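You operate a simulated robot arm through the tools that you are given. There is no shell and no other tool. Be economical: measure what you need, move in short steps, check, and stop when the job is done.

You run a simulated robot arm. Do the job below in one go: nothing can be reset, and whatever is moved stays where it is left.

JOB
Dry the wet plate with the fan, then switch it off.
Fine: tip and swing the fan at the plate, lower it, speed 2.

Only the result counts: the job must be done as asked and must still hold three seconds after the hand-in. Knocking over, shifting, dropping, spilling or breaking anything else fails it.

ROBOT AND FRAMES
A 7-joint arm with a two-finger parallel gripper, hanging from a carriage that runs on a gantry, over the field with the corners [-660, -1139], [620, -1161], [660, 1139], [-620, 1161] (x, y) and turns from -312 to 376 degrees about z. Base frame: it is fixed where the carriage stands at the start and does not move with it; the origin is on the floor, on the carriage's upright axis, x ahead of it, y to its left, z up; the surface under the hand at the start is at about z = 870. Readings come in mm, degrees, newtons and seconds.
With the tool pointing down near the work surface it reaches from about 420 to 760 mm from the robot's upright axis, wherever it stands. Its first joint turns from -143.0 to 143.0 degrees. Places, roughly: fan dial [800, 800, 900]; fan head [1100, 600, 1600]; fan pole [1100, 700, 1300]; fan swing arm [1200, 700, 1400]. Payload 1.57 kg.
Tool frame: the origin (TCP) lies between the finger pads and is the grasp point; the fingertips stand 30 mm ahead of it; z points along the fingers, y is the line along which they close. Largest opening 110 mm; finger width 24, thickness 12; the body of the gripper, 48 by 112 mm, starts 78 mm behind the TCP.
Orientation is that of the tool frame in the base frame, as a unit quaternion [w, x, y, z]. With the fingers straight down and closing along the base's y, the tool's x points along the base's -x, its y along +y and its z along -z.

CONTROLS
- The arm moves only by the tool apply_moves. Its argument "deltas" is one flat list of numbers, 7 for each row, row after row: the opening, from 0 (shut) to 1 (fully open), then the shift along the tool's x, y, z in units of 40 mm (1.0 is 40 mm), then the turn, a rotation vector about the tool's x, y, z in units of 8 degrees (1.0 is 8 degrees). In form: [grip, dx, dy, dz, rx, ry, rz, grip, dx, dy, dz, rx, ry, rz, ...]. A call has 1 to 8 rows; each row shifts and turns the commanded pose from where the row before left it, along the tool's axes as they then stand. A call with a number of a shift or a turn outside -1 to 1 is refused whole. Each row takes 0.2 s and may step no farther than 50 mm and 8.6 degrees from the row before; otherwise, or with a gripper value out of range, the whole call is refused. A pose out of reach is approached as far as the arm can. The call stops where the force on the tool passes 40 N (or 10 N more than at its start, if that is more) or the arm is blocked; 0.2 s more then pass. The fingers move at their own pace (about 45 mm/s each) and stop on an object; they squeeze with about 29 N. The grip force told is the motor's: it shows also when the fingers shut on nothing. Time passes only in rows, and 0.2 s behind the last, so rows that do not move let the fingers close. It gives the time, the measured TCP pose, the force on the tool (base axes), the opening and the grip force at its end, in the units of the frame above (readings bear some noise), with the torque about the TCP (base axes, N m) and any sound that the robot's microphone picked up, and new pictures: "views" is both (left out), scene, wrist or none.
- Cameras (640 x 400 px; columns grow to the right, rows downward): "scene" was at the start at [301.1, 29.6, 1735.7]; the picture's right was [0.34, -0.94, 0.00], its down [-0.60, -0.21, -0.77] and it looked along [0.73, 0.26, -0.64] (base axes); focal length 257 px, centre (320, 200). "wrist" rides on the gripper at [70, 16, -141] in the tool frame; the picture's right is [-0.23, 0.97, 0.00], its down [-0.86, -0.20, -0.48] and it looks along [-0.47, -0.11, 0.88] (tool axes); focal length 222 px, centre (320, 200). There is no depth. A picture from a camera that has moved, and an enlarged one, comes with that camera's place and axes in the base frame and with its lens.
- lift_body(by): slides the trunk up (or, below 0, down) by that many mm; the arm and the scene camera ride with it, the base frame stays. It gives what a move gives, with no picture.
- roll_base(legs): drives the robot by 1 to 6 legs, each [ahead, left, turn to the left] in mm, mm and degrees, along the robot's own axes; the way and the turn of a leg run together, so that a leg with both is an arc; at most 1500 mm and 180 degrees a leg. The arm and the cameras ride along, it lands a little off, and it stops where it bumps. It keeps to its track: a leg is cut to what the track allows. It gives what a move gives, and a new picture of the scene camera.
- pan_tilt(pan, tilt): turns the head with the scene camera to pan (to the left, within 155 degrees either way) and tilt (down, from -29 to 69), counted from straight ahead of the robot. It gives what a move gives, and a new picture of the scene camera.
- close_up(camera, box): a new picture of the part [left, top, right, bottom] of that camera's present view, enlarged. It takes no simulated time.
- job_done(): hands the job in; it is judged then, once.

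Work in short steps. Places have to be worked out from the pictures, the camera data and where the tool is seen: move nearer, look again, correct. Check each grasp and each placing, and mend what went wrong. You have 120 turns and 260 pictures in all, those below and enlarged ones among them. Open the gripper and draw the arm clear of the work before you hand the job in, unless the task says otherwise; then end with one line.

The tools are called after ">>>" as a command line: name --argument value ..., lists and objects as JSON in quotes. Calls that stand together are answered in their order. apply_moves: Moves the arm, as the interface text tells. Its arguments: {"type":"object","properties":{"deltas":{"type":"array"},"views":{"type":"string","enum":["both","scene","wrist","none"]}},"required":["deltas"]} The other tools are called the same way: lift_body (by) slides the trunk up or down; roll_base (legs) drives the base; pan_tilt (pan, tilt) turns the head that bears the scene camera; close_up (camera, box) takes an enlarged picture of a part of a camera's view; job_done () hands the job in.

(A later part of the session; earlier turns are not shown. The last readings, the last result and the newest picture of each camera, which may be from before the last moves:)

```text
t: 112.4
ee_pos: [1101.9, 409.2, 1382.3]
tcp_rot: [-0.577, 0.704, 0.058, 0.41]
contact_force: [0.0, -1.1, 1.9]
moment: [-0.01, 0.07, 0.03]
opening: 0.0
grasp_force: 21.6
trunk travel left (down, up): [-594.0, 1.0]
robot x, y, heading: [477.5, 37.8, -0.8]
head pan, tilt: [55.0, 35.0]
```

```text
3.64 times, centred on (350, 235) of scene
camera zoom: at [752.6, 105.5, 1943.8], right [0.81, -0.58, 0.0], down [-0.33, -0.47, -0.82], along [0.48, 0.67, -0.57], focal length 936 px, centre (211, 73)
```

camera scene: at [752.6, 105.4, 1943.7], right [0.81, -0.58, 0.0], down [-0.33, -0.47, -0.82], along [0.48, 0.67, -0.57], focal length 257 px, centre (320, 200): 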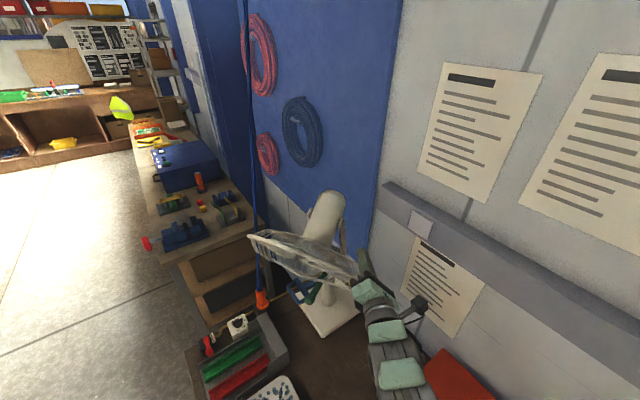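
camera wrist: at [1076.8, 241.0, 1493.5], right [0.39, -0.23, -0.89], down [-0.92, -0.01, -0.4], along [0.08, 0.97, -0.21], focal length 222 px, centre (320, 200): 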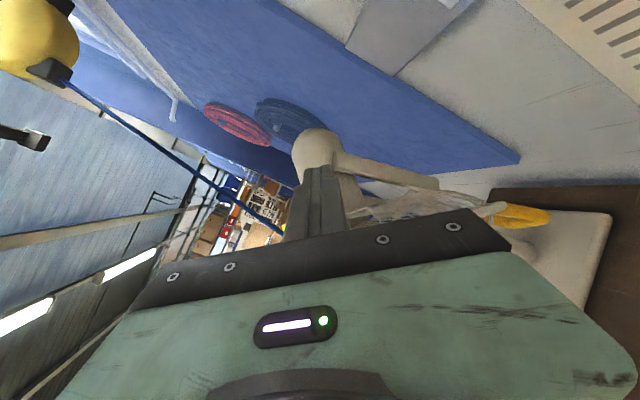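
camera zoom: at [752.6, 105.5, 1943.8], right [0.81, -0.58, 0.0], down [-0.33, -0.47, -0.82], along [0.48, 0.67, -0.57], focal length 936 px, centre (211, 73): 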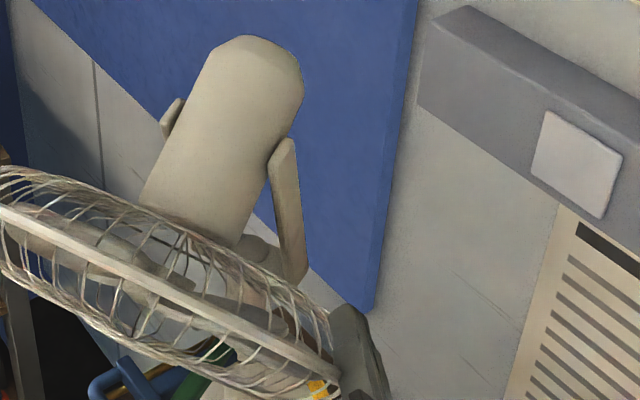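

The fingers slid to the outside of the rim and nudged the swing slightly. I go back up, move further inward and press again.

>>> apply_moves --deltas '[0, 0.4, -0.47, 0, 0, 0, 0, 0, 0.4, -0.47, 0, 0, 0, 0, 0, 0.4, -0.47, 0, 0, 0, 0, 0, -0.3, -0.25, 0.5, 0, 0, 0, 0, -0.3, -0.25, 0.5, 0, 0, 0, 0, 0, 0, 0.25, 0, 0, 0]' --views "wrist"

>>> close_up --camera "scene" --box '[240, 160, 420, 290]'

```text
t: 113.8
ee_pos: [1100.3, 466.6, 1455.8]
tcp_rot: [-0.576, 0.704, 0.057, 0.411]
contact_force: [-12.1, -18.3, 6.2]
moment: [-1.07, 0.84, 0.35]
opening: 0.0
grasp_force: 21.8
trunk travel left (down, up): [-594.0, 1.0]
robot x, y, heading: [481.0, 36.1, -0.8]
head pan, tilt: [55.0, 35.0]
camera wrist: at [1082.3, 312.7, 1487.6], right [0.39, -0.23, -0.89], down [-0.92, -0.01, -0.4], along [0.08, 0.97, -0.22], focal length 222 px, centre (320, 200)
```

wrist: 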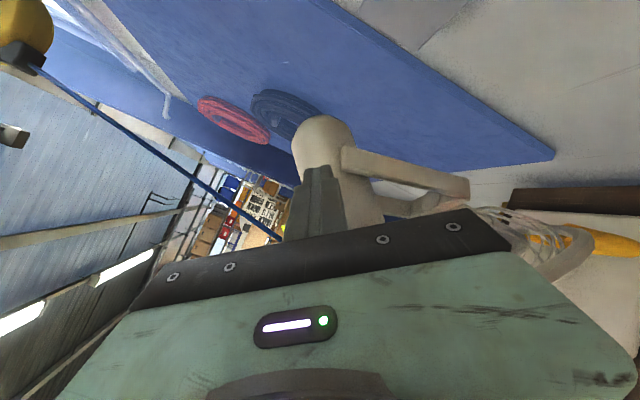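

```text
3.08 times, centred on (330, 225) of scene
camera zoom: at [752.2, 104.5, 1943.7], right [0.81, -0.58, 0.0], down [-0.34, -0.47, -0.82], along [0.48, 0.66, -0.57], focal length 792 px, centre (289, 123)
```

zoom: 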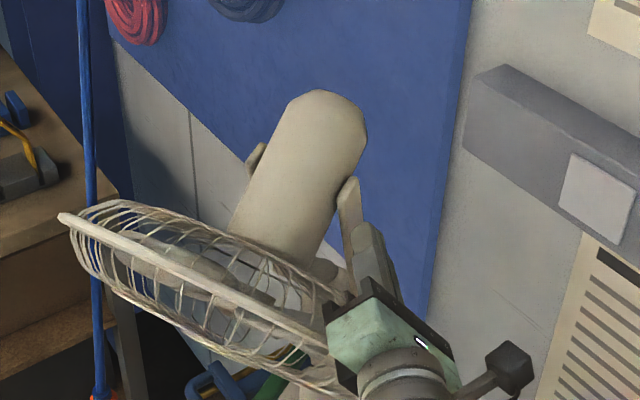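

The tips touch the back guard near the yoke. I retract 25 mm and press down.

>>> apply_moves --deltas '[0, 0, 0, -0.6, 0, 0, 0, 0, -0.16, 0.19, 0, 0, 0, 0, 0, -0.16, 0.19, 0, 0, 0, 0]' --views "none"

>>> close_up --camera "scene" --box '[240, 160, 420, 290]'

```text
t: 114.6
ee_pos: [1087.8, 447.5, 1436.2]
tcp_rot: [-0.576, 0.704, 0.057, 0.411]
contact_force: [0.1, -0.4, 0.8]
moment: [0.01, 0.0, 0.01]
opening: 0.2
grasp_force: 21.3
trunk travel left (down, up): [-594.0, 1.0]
robot x, y, heading: [477.1, 35.9, -0.7]
head pan, tilt: [55.0, 35.0]
```

```text
3.08 times, centred on (330, 225) of scene
camera zoom: at [752.6, 105.5, 1943.7], right [0.81, -0.58, 0.0], down [-0.33, -0.47, -0.82], along [0.48, 0.67, -0.57], focal length 792 px, centre (289, 123)
```

zoom: 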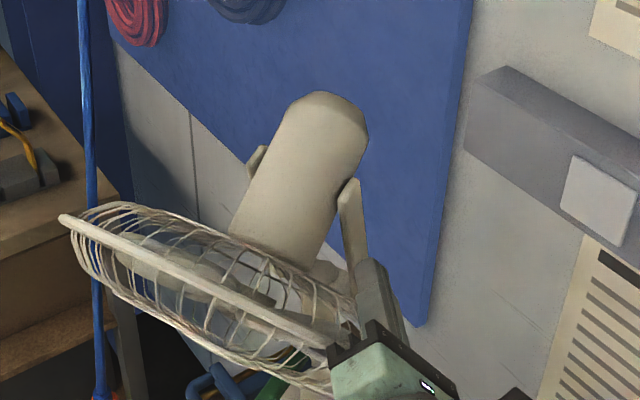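

>>> apply_moves --deltas '[0, -0.16, 0.19, 0, 0, 0, 0, 0, -0.16, 0.19, 0, 0, 0, 0, 0, -0.16, 0.19, 0, 0, 0, 0]' --views "none"

>>> close_up --camera "scene" --box '[240, 160, 420, 290]'

```text
t: 115.4
ee_pos: [1089.0, 446.8, 1408.2]
tcp_rot: [-0.575, 0.704, 0.057, 0.412]
contact_force: [1.3, -1.3, 3.1]
moment: [0.03, 0.06, 0.04]
opening: 0.0
grasp_force: 21.2
trunk travel left (down, up): [-594.0, 1.0]
robot x, y, heading: [479.9, 38.2, -0.4]
head pan, tilt: [55.0, 35.0]
```

```text
3.08 times, centred on (330, 225) of scene
camera zoom: at [752.6, 105.5, 1943.6], right [0.81, -0.58, 0.0], down [-0.33, -0.47, -0.82], along [0.48, 0.67, -0.57], focal length 792 px, centre (289, 123)
```

zoom: 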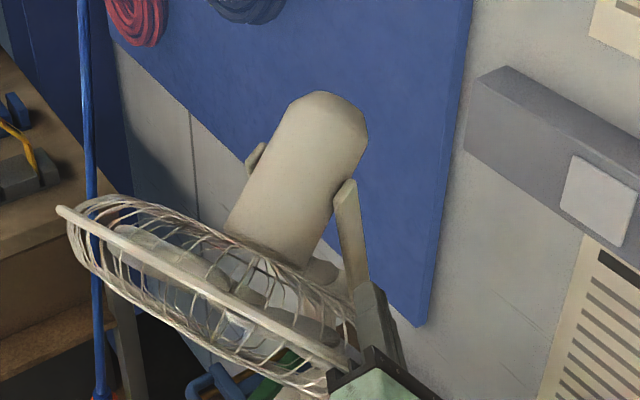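

The ring seems to tip a bit with low force. I continue down.

>>> apply_moves --deltas '[0, -0.16, 0.19, 0, 0, 0, 0, 0, -0.16, 0.19, 0, 0, 0, 0, 0, -0.16, 0.19, 0, 0, 0, 0, 0, -0.16, 0.19, 0, 0, 0, 0]' --views "none"

>>> close_up --camera "scene" --box '[240, 160, 420, 290]'

```text
t: 116.4
ee_pos: [1088.3, 447.8, 1366.9]
tcp_rot: [-0.576, 0.704, 0.058, 0.41]
contact_force: [1.8, -0.2, 1.9]
moment: [0.05, -0.01, -0.05]
opening: 0.0
grasp_force: 21.6
trunk travel left (down, up): [-594.0, 1.0]
robot x, y, heading: [479.4, 34.2, -0.7]
head pan, tilt: [55.0, 35.0]
```

```text
3.08 times, centred on (330, 225) of scene
camera zoom: at [752.6, 105.6, 1943.6], right [0.81, -0.58, 0.0], down [-0.33, -0.47, -0.82], along [0.48, 0.67, -0.57], focal length 792 px, centre (289, 123)
```

zoom: 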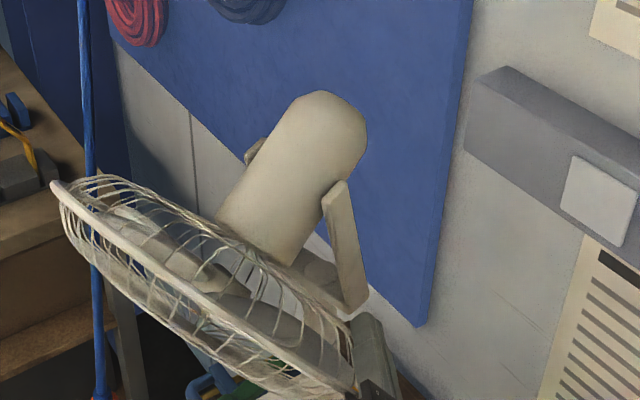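

Again only the swing yields, so the tip is most likely at its stop (≈35°). I retract upward and outward; then I will re-aim the swing and test with air.

>>> apply_moves --deltas '[0, 0.5, -0.58, 0, 0, 0, 0, 0, 0.5, -0.58, 0, 0, 0, 0, 0, 0.5, -0.58, 0, 0, 0, 0, 0, 0, 0, -0.9, 0, 0, 0, 0, 0, 0, -0.9, 0, 0, 0, 0, 0, 0, -0.9, 0, 0, 0]' --views "none"

>>> roll_base --legs '[[-60, -130, 0]]'

>>> close_up --camera "scene" --box '[200, 100, 400, 280]'

```text
t: 117.8
ee_pos: [1033.4, 354.7, 1461.3]
tcp_rot: [-0.577, 0.704, 0.058, 0.41]
contact_force: [0.7, -0.3, -0.3]
moment: [-0.02, 0.01, 0.0]
opening: 0.0
grasp_force: 20.6
trunk travel left (down, up): [-594.0, 1.0]
robot x, y, heading: [480.5, 35.7, -0.7]
head pan, tilt: [55.0, 35.0]
```

```text
t: 119.1
ee_pos: [972.5, 230.5, 1462.1]
tcp_rot: [-0.577, 0.704, 0.057, 0.41]
contact_force: [0.6, -0.6, -0.1]
moment: [-0.03, 0.04, -0.03]
opening: 0.2
grasp_force: 21.1
trunk travel left (down, up): [-594.0, 1.0]
robot x, y, heading: [422.8, -91.7, -0.6]
head pan, tilt: [55.0, 35.0]
camera scene: at [691.1, -20.0, 1943.7], right [0.81, -0.58, 0.0], down [-0.33, -0.47, -0.82], along [0.48, 0.67, -0.57], focal length 257 px, centre (320, 200)
```

scene: 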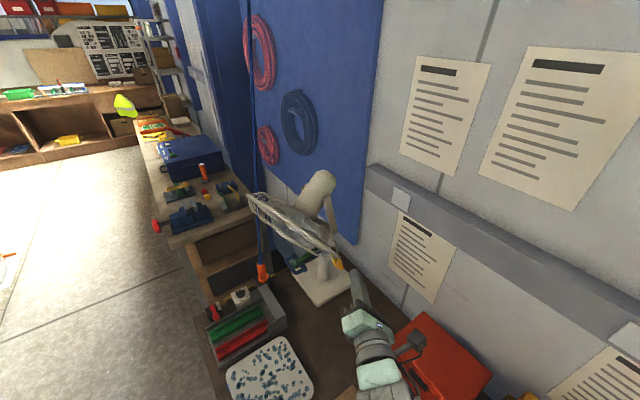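

```text
2.22 times, centred on (300, 190) of scene
camera zoom: at [691.1, -20.0, 1943.7], right [0.81, -0.58, 0.0], down [-0.33, -0.47, -0.82], along [0.48, 0.67, -0.57], focal length 572 px, centre (364, 222)
```

zoom: 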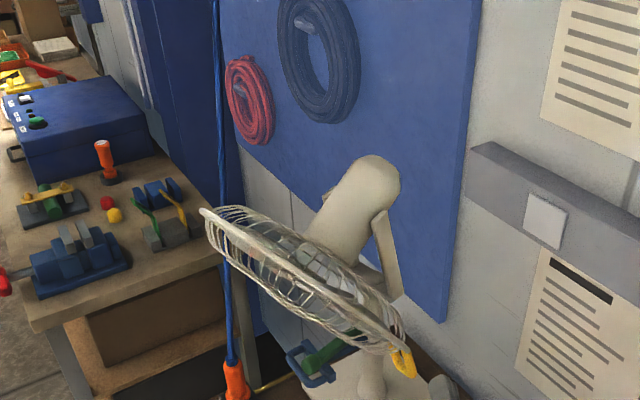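

From the edge-on view the tip is ≈38–40°, azimuth ≈17°, knob ≈(1030,602,1142). I lower the hand, turn it to yaw ≈30°, and drive in front of the knob to swing back to ≈33°.

>>> apply_moves --deltas '[0.6, -0.65, 0.76, 0, 0, 0, 0, 0.6, -0.65, 0.76, 0, 0, 0, 0, 0.6, -0.65, 0.76, 0, 0, 0, 0, 0.6, -0.65, 0.76, 0, 0, 0, 0, 0.6, -0.65, 0.76, 0, 0, 0, 0, 0.6, -0.65, 0.76, 0, 0, 0, 0, 0.6, -0.65, 0.76, 0, 0, 0, 0, 0.6, -0.65, 0.76, 0, 0, 0, 0]' --views "none"

>>> apply_moves --deltas '[0.6, 0, 0, 0, -0.61, 0.71, 0, 0.6, 0, 0, 0, -0.61, 0.71, 0, 0.6, 0, 0, 0, -0.61, 0.71, 0, 0.6, 0, 0, 0, -0.61, 0.71, 0]' --views "none"

>>> roll_base --legs '[[-50, 0, 0], [0, 310, 0]]'

>>> apply_moves --deltas '[0.6, 0, 0, 0, 0, 0, 0]' --views "wrist"

```text
t: 120.9
ee_pos: [972.8, 235.2, 1139.7]
tcp_rot: [-0.577, 0.704, 0.058, 0.41]
contact_force: [0.6, 0.8, -0.5]
moment: [0.02, 0.0, 0.01]
opening: 66.2
grasp_force: 0.1
trunk travel left (down, up): [-594.0, 1.0]
robot x, y, heading: [417.3, -88.2, -0.4]
head pan, tilt: [55.0, 35.0]
```

```text
t: 121.9
ee_pos: [973.0, 231.4, 1141.7]
tcp_rot: [-0.45, 0.696, -0.126, 0.545]
contact_force: [-0.7, -0.5, 0.8]
moment: [0.01, 0.01, 0.0]
opening: 66.0
grasp_force: 0.1
trunk travel left (down, up): [-594.0, 1.0]
robot x, y, heading: [415.3, -91.9, -0.3]
head pan, tilt: [55.0, 35.0]
```

```text
t: 124.5
ee_pos: [926.2, 536.0, 1140.2]
tcp_rot: [-0.448, 0.696, -0.129, 0.546]
contact_force: [-0.4, -0.3, 0.9]
moment: [0.03, 0.01, 0.02]
opening: 66.3
grasp_force: 0.0
trunk travel left (down, up): [-594.0, 1.0]
robot x, y, heading: [371.6, 215.6, -1.0]
head pan, tilt: [55.0, 35.0]
camera scene: at [643.8, 285.2, 1943.7], right [0.81, -0.59, 0.0], down [-0.34, -0.46, -0.82], along [0.48, 0.66, -0.57], focal length 257 px, centre (320, 200)
```

scene: 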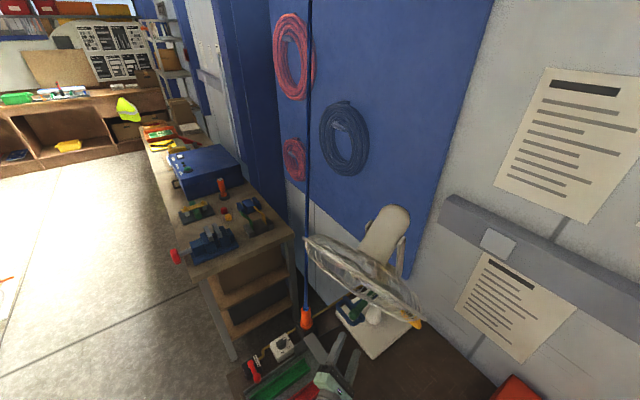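

```text
t: 125.0
ee_pos: [925.6, 536.2, 1140.4]
tcp_rot: [-0.448, 0.697, -0.129, 0.545]
contact_force: [0.8, 0.0, -0.3]
moment: [0.02, 0.01, 0.01]
opening: 66.2
grasp_force: 0.0
trunk travel left (down, up): [-594.0, 1.0]
robot x, y, heading: [372.8, 213.0, -1.0]
head pan, tilt: [55.0, 35.0]
camera wrist: at [834.0, 411.5, 1173.6], right [0.22, -0.4, -0.89], down [-0.8, 0.45, -0.4], along [0.56, 0.8, -0.22], focal length 222 px, centre (320, 200)
```

wrist: 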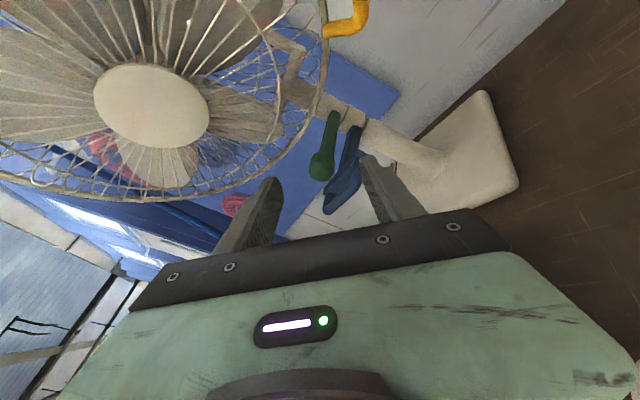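

Knob ≈(1013,604,1134). I align and grip with a smaller opening to stay clear of the blue handle.

>>> apply_moves --deltas '[0.45, -0.43, -0.2, 0.3, 0, 0, 0, 0.45, 0, 0, 0.8, 0, 0, 0, 0.45, 0, 0, 0.8, 0, 0, 0, 0.45, 0, 0, 0.7, 0, 0, 0, 0, 0, 0, 0, 0, 0, 0, 0, 0, 0, 0, 0, 0, 0, 0, 0, 0, 0, 0, 0, 0]' --views "wrist"

```text
t: 126.5
ee_pos: [1007.7, 601.1, 1136.7]
tcp_rot: [-0.448, 0.697, -0.129, 0.545]
contact_force: [5.0, -2.2, -8.9]
moment: [-0.25, 0.29, -0.72]
opening: 33.8
grasp_force: 31.8
trunk travel left (down, up): [-594.0, 1.0]
robot x, y, heading: [373.8, 215.5, -1.0]
head pan, tilt: [55.0, 35.0]
camera wrist: at [915.4, 476.7, 1169.2], right [0.22, -0.4, -0.89], down [-0.8, 0.45, -0.4], along [0.56, 0.8, -0.22], focal length 222 px, centre (320, 200)
```

wrist: 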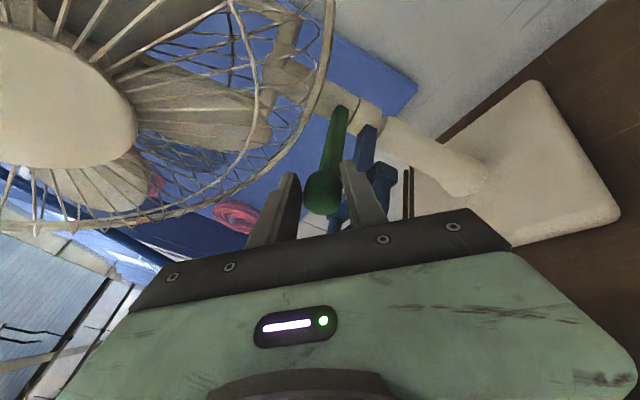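

Gripped at azimuth ≈16°. I swing by +17°.

>>> apply_moves --deltas '[0, 0.334, 0.286, -0.08, 0.46, -0.538, 0, 0, 0.334, 0.286, -0.08, 0.46, -0.538, 0, 0, 0.334, 0.286, -0.08, 0.46, -0.538, 0, 0, 0, 0, 0, 0, 0, 0]' --views "none"

>>> apply_moves --deltas '[0.3, 0, 0, 0, 0, 0, 0, 0.6, 0, 0, 0, 0, 0, 0, 0.6, 0, 0, 0, 0, 0, 0, 0.6, 0, 0, -0.5, 0, 0, 0, 0.6, 0, 0, -0.9, 0, 0, 0, 0.6, 0, 0, -0.9, 0, 0, 0, 0.6, 0, 0, -0.9, 0, 0, 0]' --views "both"

>>> close_up --camera "scene" --box '[260, 180, 460, 340]'

```text
t: 127.5
ee_pos: [1027.8, 552.3, 1136.5]
tcp_rot: [-0.525, 0.707, -0.024, 0.473]
contact_force: [-11.1, -6.4, 6.3]
moment: [-0.5, 0.54, 0.35]
opening: 33.4
grasp_force: 41.2
trunk travel left (down, up): [-594.0, 1.0]
robot x, y, heading: [372.0, 214.4, -0.7]
head pan, tilt: [55.0, 35.0]
```

```text
t: 129.2
ee_pos: [943.6, 462.1, 1135.5]
tcp_rot: [-0.525, 0.706, -0.024, 0.474]
contact_force: [0.5, -0.1, 0.5]
moment: [0.0, -0.01, 0.0]
opening: 65.9
grasp_force: 0.0
trunk travel left (down, up): [-594.0, 1.0]
robot x, y, heading: [372.4, 217.6, -0.8]
head pan, tilt: [55.0, 35.0]
camera scene: at [643.8, 285.3, 1943.8], right [0.81, -0.59, 0.0], down [-0.34, -0.46, -0.82], along [0.48, 0.66, -0.57], focal length 257 px, centre (320, 200)
camera wrist: at [891.8, 315.8, 1169.2], right [0.33, -0.31, -0.89], down [-0.89, 0.2, -0.4], along [0.3, 0.93, -0.22], focal length 222 px, centre (320, 200)
```

scene: 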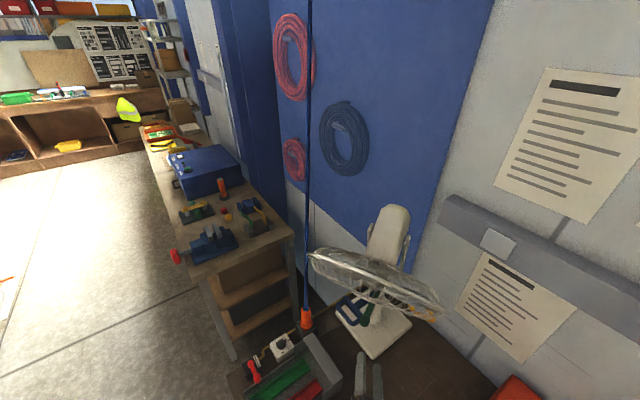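
wrist: 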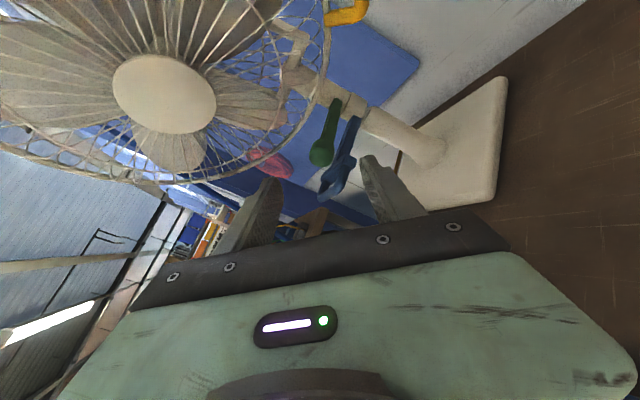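

```text
2.50 times, centred on (360, 260) of scene
camera zoom: at [643.8, 285.3, 1943.8], right [0.81, -0.59, 0.0], down [-0.34, -0.46, -0.82], along [0.48, 0.66, -0.57], focal length 643 px, centre (220, 50)
```

zoom: 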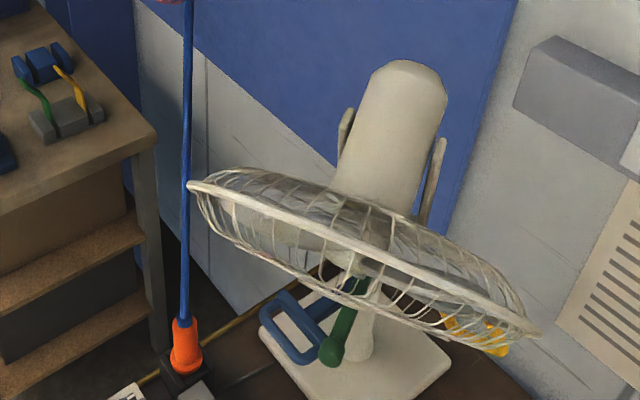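

Azimuth is ≈28–30° and tip ≈36°. Next is the dial: I back away from the fan and turn the tool to point down.

>>> roll_base --legs '[[-200, 0, 0]]'

>>> apply_moves --deltas '[0.6, 0, 0, 0, -0.71, -0.61, 0, 0.6, 0, 0, 0, -0.71, -0.61, 0, 0.6, 0, 0, 0, -0.71, -0.61, 0, 0.6, 0, 0, 0, -0.71, -0.61, 0, 0.6, 0, 0, 0, -0.71, -0.61, 0, 0.6, 0, 0, 0, -0.71, -0.61, 0]' --views "none"

>>> apply_moves --deltas '[0.6, 0, 0, 0, -0.71, -0.61, 0, 0.6, 0, 0, 0, -0.71, -0.61, 0, 0.6, 0, 0, 0, -0.71, -0.61, 0, 0.6, 0, 0, 0, -0.71, -0.61, 0, 0.6, 0, 0, 0, -0.71, -0.61, 0, 0.6, 0, 0, 0, -0.71, -0.61, 0]' --views "none"

>>> pan_tilt --pan 35 --tilt 55

```text
t: 130.8
ee_pos: [737.8, 467.0, 1136.9]
tcp_rot: [-0.525, 0.707, -0.023, 0.473]
contact_force: [0.0, -0.4, 0.2]
moment: [0.03, 0.05, 0.0]
opening: 66.1
grasp_force: 0.1
trunk travel left (down, up): [-594.0, 1.0]
robot x, y, heading: [166.3, 218.9, -0.7]
head pan, tilt: [55.0, 35.0]
camera scene: at [438.1, 289.1, 1943.8], right [0.81, -0.58, 0.0], down [-0.33, -0.47, -0.82], along [0.48, 0.67, -0.57], focal length 257 px, centre (320, 200)
```

scene: 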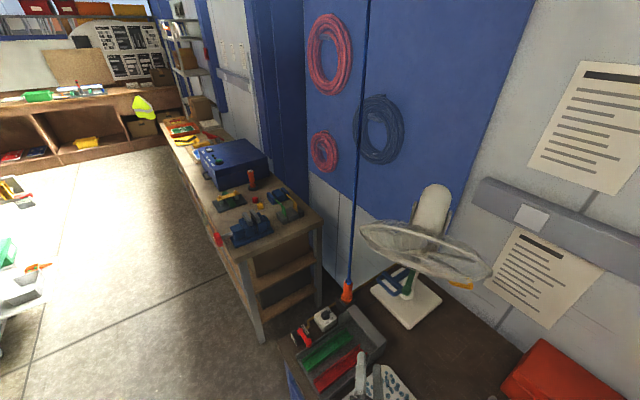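

```text
t: 132.2
ee_pos: [744.7, 459.4, 1135.4]
tcp_rot: [-0.302, 0.909, -0.042, 0.284]
contact_force: [0.6, 0.5, -0.1]
moment: [0.0, -0.02, 0.02]
opening: 65.9
grasp_force: 0.1
out of reach, approached as far as the arm can: row 4
trunk travel left (down, up): [-594.0, 1.0]
robot x, y, heading: [164.9, 220.9, -0.9]
head pan, tilt: [55.0, 35.0]
```

```text
t: 133.6
ee_pos: [744.9, 460.2, 1136.0]
tcp_rot: [-0.026, 0.998, -0.047, 0.024]
contact_force: [0.1, 0.0, -0.1]
moment: [0.04, -0.03, 0.0]
opening: 66.0
grasp_force: 0.0
trunk travel left (down, up): [-594.0, 1.0]
robot x, y, heading: [167.7, 220.0, -0.9]
head pan, tilt: [55.0, 35.0]
```

```text
t: 134.4
ee_pos: [745.7, 461.3, 1135.5]
tcp_rot: [-0.028, 0.998, -0.047, 0.025]
contact_force: [-0.3, -0.3, -0.6]
moment: [0.02, 0.0, 0.01]
opening: 66.0
grasp_force: 0.1
trunk travel left (down, up): [-594.0, 1.0]
robot x, y, heading: [167.1, 218.5, -0.4]
head pan, tilt: [35.0, 55.0]
camera scene: at [446.3, 258.3, 1915.6], right [0.56, -0.83, 0.0], down [-0.68, -0.46, -0.57], along [0.47, 0.32, -0.82], focal length 257 px, centre (320, 200)
```

scene: 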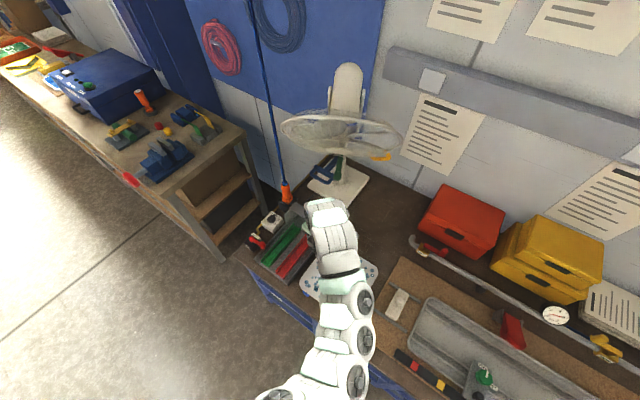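

The tool points down. I look at the dial with the scene camera and drive the hand nearer to it.

>>> close_up --camera "scene" --box '[235, 195, 315, 260]'

>>> roll_base --legs '[[20, 200, 0]]'

>>> apply_moves --deltas '[0.6, 0, 0, 0.6, 0, 0, 0, 0.6, 0, 0, 0.6, 0, 0, 0]' --views "wrist"

```text
6.15 times, centred on (275, 228) of scene
camera zoom: at [446.3, 258.3, 1915.6], right [0.56, -0.83, 0.0], down [-0.68, -0.46, -0.57], along [0.47, 0.32, -0.82], focal length 1584 px, centre (597, 31)
```

zoom: 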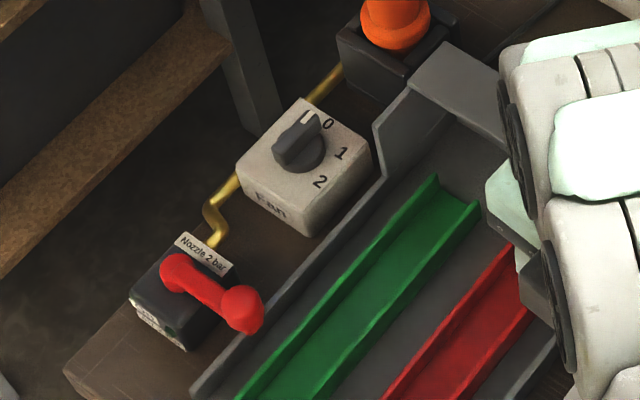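

```text
t: 136.0
ee_pos: [768.2, 659.7, 1136.5]
tcp_rot: [-0.028, 0.998, -0.047, 0.025]
contact_force: [0.2, 0.3, -0.1]
moment: [-0.03, 0.01, 0.01]
opening: 66.2
grasp_force: 0.1
trunk travel left (down, up): [-594.0, 1.0]
robot x, y, heading: [185.9, 416.1, -0.8]
head pan, tilt: [35.0, 55.0]
camera scene: at [469.4, 457.1, 1915.5], right [0.56, -0.83, 0.0], down [-0.68, -0.46, -0.57], along [0.47, 0.32, -0.82], focal length 257 px, centre (320, 200)
```

scene: 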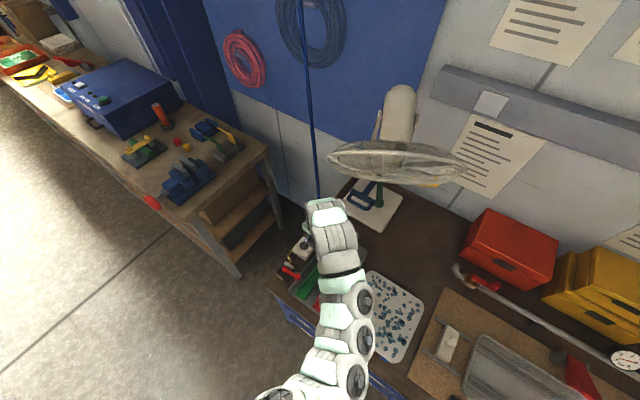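

```text
t: 136.6
ee_pos: [771.1, 660.2, 1087.2]
tcp_rot: [-0.028, 0.998, -0.048, 0.024]
contact_force: [0.7, -0.2, 0.0]
moment: [0.0, 0.04, 0.02]
opening: 65.9
grasp_force: 0.1
trunk travel left (down, up): [-594.0, 1.0]
robot x, y, heading: [184.8, 417.0, -0.7]
head pan, tilt: [35.0, 55.0]
camera wrist: at [832.3, 630.5, 1230.6], right [-0.32, -0.95, -0.07], down [-0.86, 0.25, 0.45], along [-0.41, 0.2, -0.89], focal length 222 px, centre (320, 200)
```

wrist: 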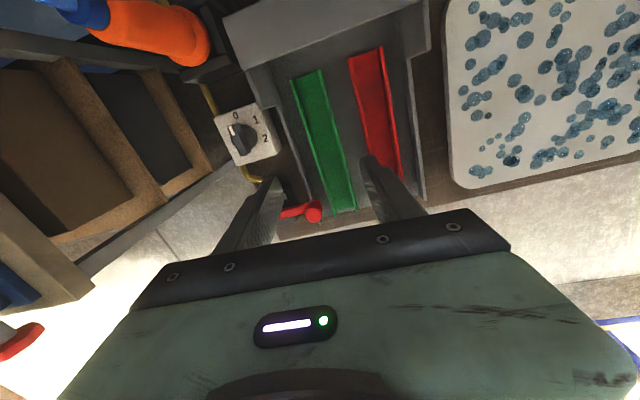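

>>> close_up --camera "wrist" --box '[200, 90, 296, 170]'

```text
5.00 times, centred on (248, 130) of wrist
camera zoom: at [832.3, 630.5, 1230.6], right [-0.32, -0.95, -0.07], down [-0.86, 0.25, 0.45], along [-0.41, 0.2, -0.89], focal length 1111 px, centre (680, 550)
```

zoom: 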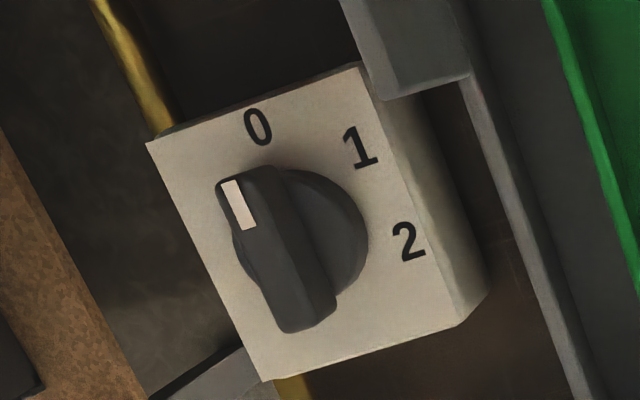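

Dial: centre ≈(814,770), box top z≈922, wing top z≈950; the pointer is at 0 (along ≈+x, yaw ≈10°), with 1 at ≈58° and 2 at ≈117° clockwise. I straighten the tool and turn it by ≈165° so the wrist camera stays away from the hose.

>>> apply_moves --deltas '[0.4, 0, 0, 0, -0.39, -0.36, 0, 0.4, 0, 0, 0, 0, 0, 1, 0.4, 0, 0, 0, 0, 0, 1, 0.4, 0, 0, 0, 0, 0, 1, 0.4, 0, 0, 0, 0, 0, 1, 0.4, 0, 0, 0, 0, 0, 1, 0.4, 0, 0, 0, 0, 0, 1]' --views "none"

>>> apply_moves --deltas '[0.4, 0, 0, 0, 0, 0, 1, 0.4, 0, 0, 0, 0, 0, 1, 0.4, 0, 0, 0, 0, 0, 1, 0.4, 0, 0, 0, 0, 0, 1, 0.4, 0, 0, 0, 0, 0, 1, 0.4, 0, 0, 0, 0, 0, 1, 0.4, 0, 0, 0, 0, 0, 1]' --views "none"

>>> apply_moves --deltas '[0.4, 0, 0, 0, 0, 0, 1, 0.4, 0, 0, 0, 0, 0, 1, 0.4, 0, 0, 0, 0, 0, 1, 0.4, 0, 0, 0, 0, 0, 1, 0.4, 0, 0, 0, 0, 0, 1, 0.4, 0, 0, 0, 0, 0, 1, 0.4, 0, 0, 0, 0, 0, 1, 0.4, 0, 0, 0, 0, 0, 0.6]' --views "wrist"

```text
t: 138.2
ee_pos: [770.2, 661.7, 1088.8]
tcp_rot: [0.0, 0.893, -0.45, -0.002]
contact_force: [-0.2, 0.4, -0.1]
moment: [-0.01, 0.03, -0.01]
opening: 44.0
grasp_force: 0.0
trunk travel left (down, up): [-594.0, 1.0]
robot x, y, heading: [191.1, 418.4, -0.7]
head pan, tilt: [35.0, 55.0]
```

```text
t: 139.8
ee_pos: [770.8, 661.5, 1088.2]
tcp_rot: [0.0, -0.577, 0.817, 0.001]
contact_force: [0.2, 0.2, -0.1]
moment: [-0.01, 0.0, -0.02]
opening: 44.0
grasp_force: 0.1
trunk travel left (down, up): [-594.0, 1.0]
robot x, y, heading: [186.1, 417.4, -0.4]
head pan, tilt: [35.0, 55.0]
```

```text
t: 141.6
ee_pos: [769.4, 661.2, 1088.0]
tcp_rot: [-0.002, -0.084, 0.996, 0.002]
contact_force: [1.1, 0.2, 0.4]
moment: [-0.02, -0.01, -0.04]
opening: 43.9
grasp_force: 0.1
trunk travel left (down, up): [-594.0, 1.0]
robot x, y, heading: [193.2, 420.1, -1.0]
head pan, tilt: [35.0, 55.0]
camera wrist: at [700.1, 665.5, 1229.6], right [0.06, 1.0, 0.0], down [0.88, -0.05, 0.48], along [0.47, -0.03, -0.88], focal length 222 px, centre (320, 200)
```

wrist: 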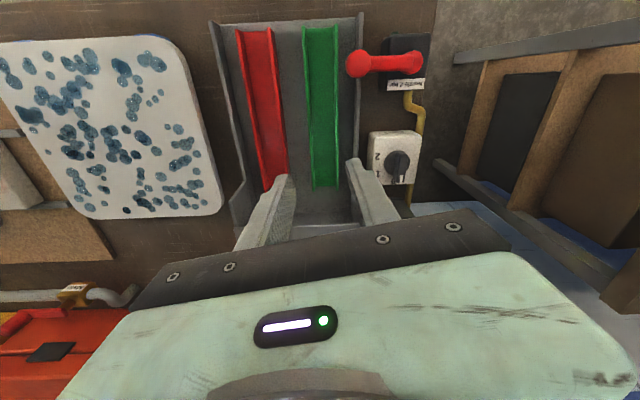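

>>> close_up --camera "wrist" --box '[350, 115, 446, 195]'

```text
5.00 times, centred on (398, 155) of wrist
camera zoom: at [700.1, 665.5, 1229.6], right [0.06, 1.0, 0.0], down [0.88, -0.05, 0.48], along [0.47, -0.03, -0.88], focal length 1111 px, centre (-70, 425)
```

zoom: 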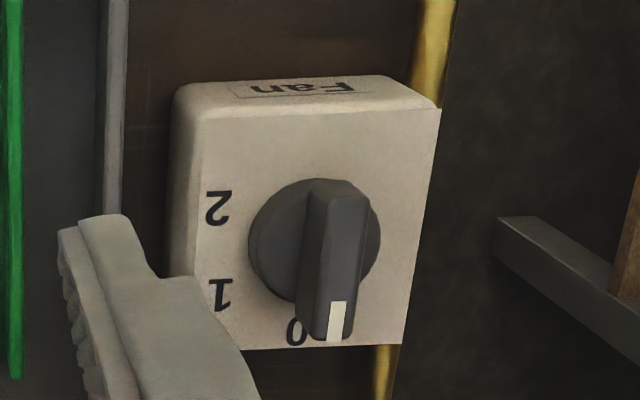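

Wing: centre ≈(809,767), yaw ≈11°, which matches the gripper. I move above it, down to z ≈1000.

>>> apply_moves --deltas '[0.4, -0.47, 0.81, 0, 0, 0, 0, 0.4, -0.47, 0.81, 0, 0, 0, 0, 0.4, -0.47, 0.82, 0, 0, 0, 0, 0.4, 0, 0, 1, 0, 0, 0, 0.4, 0, 0, 1, 0, 0, 0]' --views "wrist"

```text
t: 142.8
ee_pos: [799.6, 758.7, 1006.4]
tcp_rot: [-0.003, -0.086, 0.996, 0.0]
contact_force: [0.2, 0.5, 0.5]
moment: [0.01, -0.04, 0.03]
opening: 43.8
grasp_force: 0.1
out of reach, approached as far as the arm can: row 5
trunk travel left (down, up): [-594.0, 1.0]
robot x, y, heading: [187.3, 418.1, -0.7]
head pan, tilt: [35.0, 55.0]
camera wrist: at [729.6, 762.3, 1148.8], right [0.06, 1.0, 0.0], down [0.88, -0.05, 0.47], along [0.47, -0.03, -0.88], focal length 222 px, centre (320, 200)
```

wrist: 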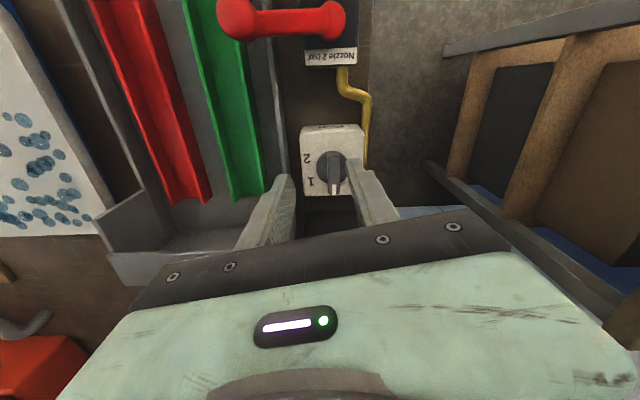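

The arm is at its low limit for this trunk height. I raise the hand 120 mm and lower the trunk 150.

>>> apply_moves --deltas '[0.4, 0, 0, -1, 0, 0, 0, 0.4, 0, 0, -1, 0, 0, 0, 0.4, 0, 0, -1, 0, 0, 0]' --views "none"

>>> lift_body --by -130

>>> apply_moves --deltas '[0.4, 0, 0, 0, 0, 0, 0]' --views "wrist"

>>> close_up --camera "wrist" --box '[270, 120, 410, 220]'

```text
t: 143.6
ee_pos: [799.2, 759.5, 1132.5]
tcp_rot: [-0.002, -0.085, 0.996, 0.002]
contact_force: [-0.8, 0.4, 0.7]
moment: [0.03, -0.03, 0.01]
opening: 44.2
grasp_force: 0.0
trunk travel left (down, up): [-594.0, 1.0]
robot x, y, heading: [188.6, 420.0, -0.5]
head pan, tilt: [35.0, 55.0]
```

```text
t: 145.2
ee_pos: [798.8, 760.3, 1003.2]
tcp_rot: [-0.002, -0.085, 0.996, 0.002]
contact_force: [-0.8, -0.3, 0.5]
moment: [-0.02, 0.0, 0.05]
opening: 44.1
grasp_force: 0.1
trunk travel left (down, up): [-464.0, 131.0]
robot x, y, heading: [187.3, 419.8, -0.7]
head pan, tilt: [35.0, 55.0]
```

```text
t: 145.6
ee_pos: [799.7, 762.2, 1002.2]
tcp_rot: [-0.002, -0.086, 0.996, 0.002]
contact_force: [0.7, 0.5, -0.3]
moment: [0.0, -0.01, -0.02]
opening: 43.8
grasp_force: 0.0
trunk travel left (down, up): [-464.0, 131.0]
robot x, y, heading: [186.4, 418.3, -0.8]
head pan, tilt: [35.0, 55.0]
camera wrist: at [729.5, 764.4, 1144.4], right [0.06, 1.0, 0.0], down [0.88, -0.05, 0.48], along [0.47, -0.03, -0.88], focal length 222 px, centre (320, 200)
```

wrist: 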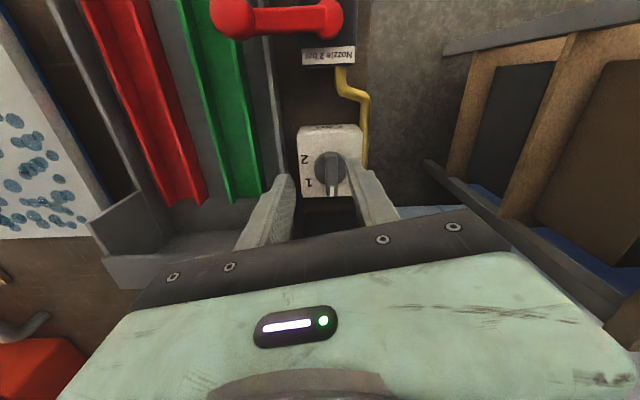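

```text
4.00 times, centred on (340, 170) of wrist
camera zoom: at [729.5, 764.4, 1144.4], right [0.06, 1.0, 0.0], down [0.88, -0.05, 0.48], along [0.47, -0.03, -0.88], focal length 888 px, centre (240, 320)
```

zoom: 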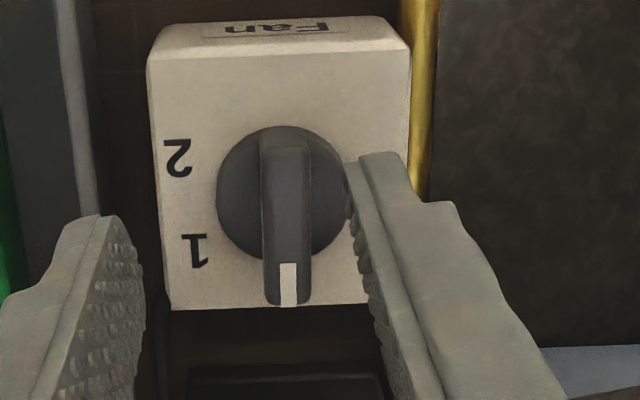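

Centre refined to (810,770). I align and descend to z ≈957, then close.

>>> apply_moves --deltas '[0.4, -0.28, 0.155, 0, 0, 0, 0, 0.4, 0, 0, 0.6, 0, 0, 0, 0.4, 0, 0, 0.5, 0, 0, 0]' --views "wrist"

```text
t: 146.4
ee_pos: [809.7, 767.6, 959.9]
tcp_rot: [-0.002, -0.086, 0.996, 0.001]
contact_force: [0.5, -0.6, 0.2]
moment: [-0.02, -0.01, -0.04]
opening: 43.8
grasp_force: 0.0
trunk travel left (down, up): [-464.0, 131.0]
robot x, y, heading: [188.4, 417.2, -0.6]
head pan, tilt: [35.0, 55.0]
camera wrist: at [737.9, 772.4, 1101.5], right [0.06, 1.0, 0.0], down [0.88, -0.05, 0.48], along [0.48, -0.03, -0.88], focal length 222 px, centre (320, 200)
```

wrist: 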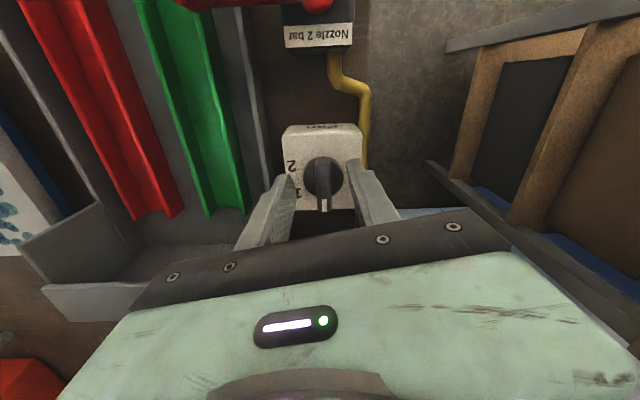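

The wing is well between the fingers. I close and turn clockwise, first by 24°, checking the response.

>>> apply_moves --deltas '[0, 0, 0.02, 0.06, 0, 0, 0, 0, 0, 0, 0, 0, 0, 0, 0, 0, 0, 0, 0, 0, 0, 0, 0, 0, 0, 0, 0, 1, 0, 0, 0, 0, 0, 0, 1, 0, 0, 0, 0, 0, 0, 1]' --views "wrist"

```text
t: 147.8
ee_pos: [808.6, 772.9, 956.3]
tcp_rot: [-0.002, 0.124, 0.992, 0.002]
contact_force: [-5.4, 9.0, 4.0]
moment: [-0.35, -0.38, 0.05]
opening: 11.9
grasp_force: 29.6
trunk travel left (down, up): [-464.0, 131.0]
robot x, y, heading: [187.3, 417.7, -1.0]
head pan, tilt: [35.0, 55.0]
camera wrist: at [746.0, 804.7, 1099.0], right [0.46, 0.89, 0.0], down [0.78, -0.41, 0.47], along [0.42, -0.21, -0.88], focal length 222 px, centre (320, 200)
```

wrist: 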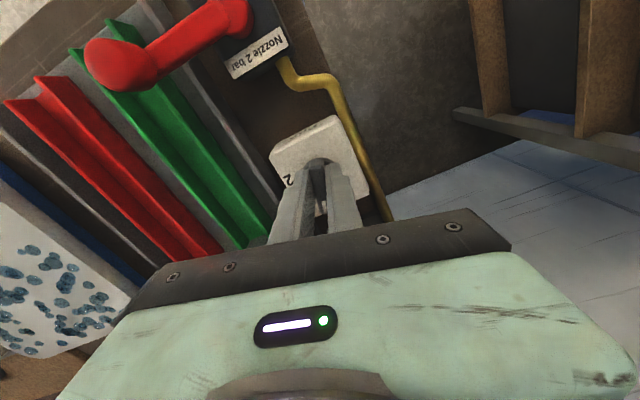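

It turns with the gripper. I continue clockwise.

>>> apply_moves --deltas '[0, 0, 0, 0, 0, 0, 1, 0, 0, 0, 0, 0, 0, 1, 0, 0, 0, 0, 0, 0, 1, 0, 0, 0, 0, 0, 0, 1, 0, 0, 0, 0, 0, 0, 1, 0, 0, 0, 0, 0, 0, 1]' --views "none"

>>> apply_moves --deltas '[0, 0, 0, 0, 0, 0, 1, 0, 0, 0, 0, 0, 0, 1, 0, 0, 0, 0, 0, 0, 1, 0, 0, 0, 0, 0, 0, 1, 0, 0, 0, 0, 0, 0, 1, 0, 0, 0, 0, 0, 0, 0.7, 0, 0, 0, 0, 0, 0, 0]' --views "both"

```text
t: 149.2
ee_pos: [811.7, 775.2, 957.7]
tcp_rot: [-0.002, 0.518, 0.856, 0.003]
contact_force: [8.5, 24.1, -10.4]
moment: [0.48, 0.07, 0.09]
opening: 11.8
grasp_force: 29.8
trunk travel left (down, up): [-464.0, 131.0]
robot x, y, heading: [187.9, 419.6, -0.5]
head pan, tilt: [35.0, 55.0]
```

```text
t: 150.8
ee_pos: [812.1, 770.3, 959.4]
tcp_rot: [-0.001, 0.809, 0.588, 0.001]
contact_force: [17.9, 12.3, -0.1]
moment: [0.67, -0.57, -0.01]
opening: 11.8
grasp_force: 29.1
trunk travel left (down, up): [-464.0, 131.0]
robot x, y, heading: [187.5, 416.5, -0.6]
head pan, tilt: [35.0, 55.0]
camera scene: at [470.6, 457.8, 1786.3], right [0.56, -0.83, 0.0], down [-0.68, -0.46, -0.58], along [0.48, 0.32, -0.82], focal length 257 px, centre (320, 200)
camera wrist: at [850.9, 832.3, 1100.7], right [0.86, -0.52, 0.0], down [-0.45, -0.75, 0.48], along [-0.25, -0.41, -0.88], focal length 222 px, centre (320, 200)
```

scene: 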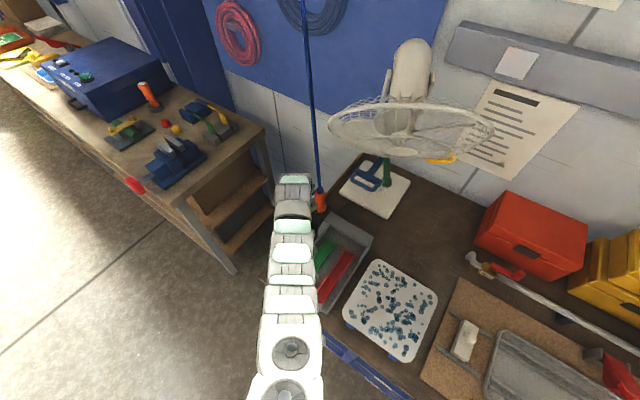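
wrist: 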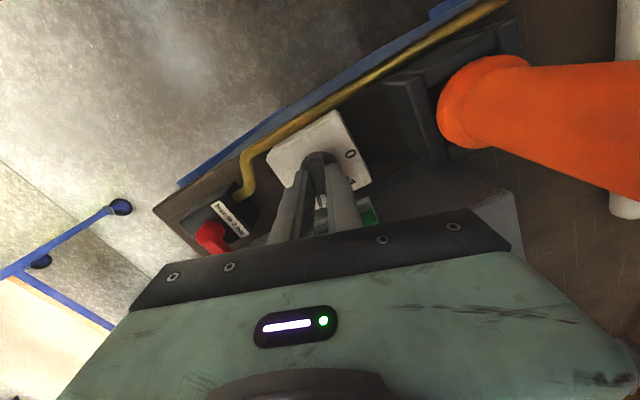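

Turned ≈118°. I release, rise and check the dial and the plate.

>>> apply_moves --deltas '[0.4, 0, 0, 0, 0, 0, 0, 0.4, 0, 0, 0, 0, 0, 0, 0.4, 0, 0, -1, 0, 0, 0, 0.4, 0, 0, -1, 0, 0, 0]' --views "both"

>>> close_up --camera "wrist" --box '[250, 100, 390, 200]'

>>> close_up --camera "scene" --box '[320, 20, 520, 170]'

>>> close_up --camera "scene" --box '[320, 250, 460, 370]'

```text
t: 151.8
ee_pos: [807.7, 771.3, 1035.5]
tcp_rot: [-0.001, 0.808, 0.589, -0.001]
contact_force: [0.2, -0.4, 0.2]
moment: [0.02, 0.0, 0.0]
opening: 43.8
grasp_force: 0.0
trunk travel left (down, up): [-464.0, 131.0]
robot x, y, heading: [192.2, 418.5, -1.0]
head pan, tilt: [35.0, 55.0]
camera scene: at [469.5, 457.2, 1785.5], right [0.56, -0.83, 0.0], down [-0.68, -0.46, -0.57], along [0.47, 0.32, -0.82], focal length 257 px, centre (320, 200)
camera wrist: at [846.6, 830.8, 1176.7], right [0.86, -0.51, 0.0], down [-0.45, -0.75, 0.48], along [-0.25, -0.41, -0.88], focal length 222 px, centre (320, 200)
```

scene: 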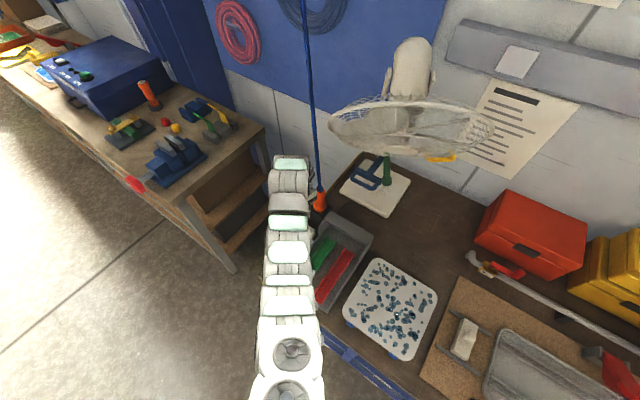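
wrist: 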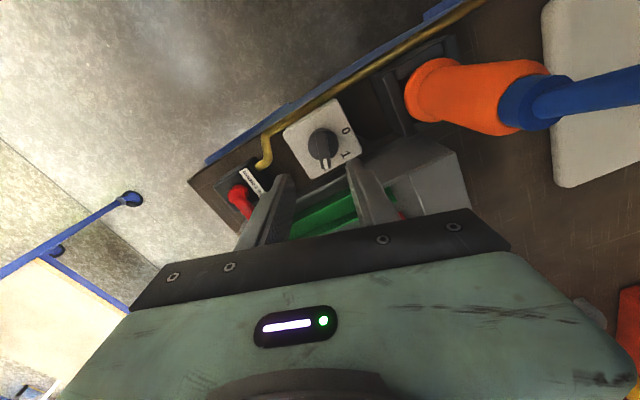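

```text
4.00 times, centred on (320, 150) of wrist
camera zoom: at [846.6, 830.8, 1176.7], right [0.86, -0.51, 0.0], down [-0.45, -0.75, 0.48], along [-0.25, -0.41, -0.88], focal length 888 px, centre (320, 400)
```

zoom: 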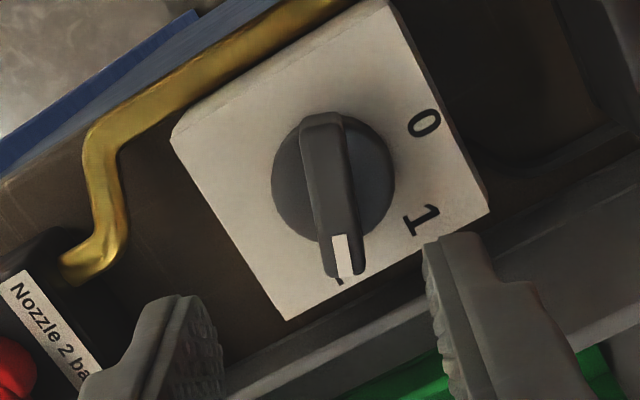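

```text
2.67 times, centred on (420, 95) of scene
camera zoom: at [469.5, 457.2, 1785.5], right [0.56, -0.83, 0.0], down [-0.68, -0.46, -0.57], along [0.47, 0.32, -0.82], focal length 686 px, centre (53, 480)
```

zoom: 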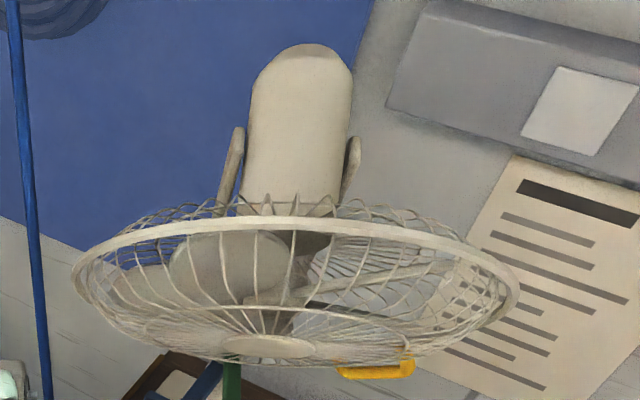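

```text
3.33 times, centred on (390, 310) of scene
camera zoom: at [469.5, 457.2, 1785.5], right [0.56, -0.83, 0.0], down [-0.68, -0.46, -0.57], along [0.47, 0.32, -0.82], focal length 858 px, centre (87, -167)
```

zoom: 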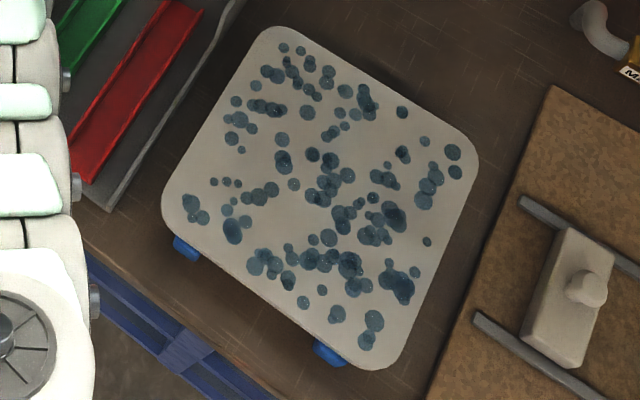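

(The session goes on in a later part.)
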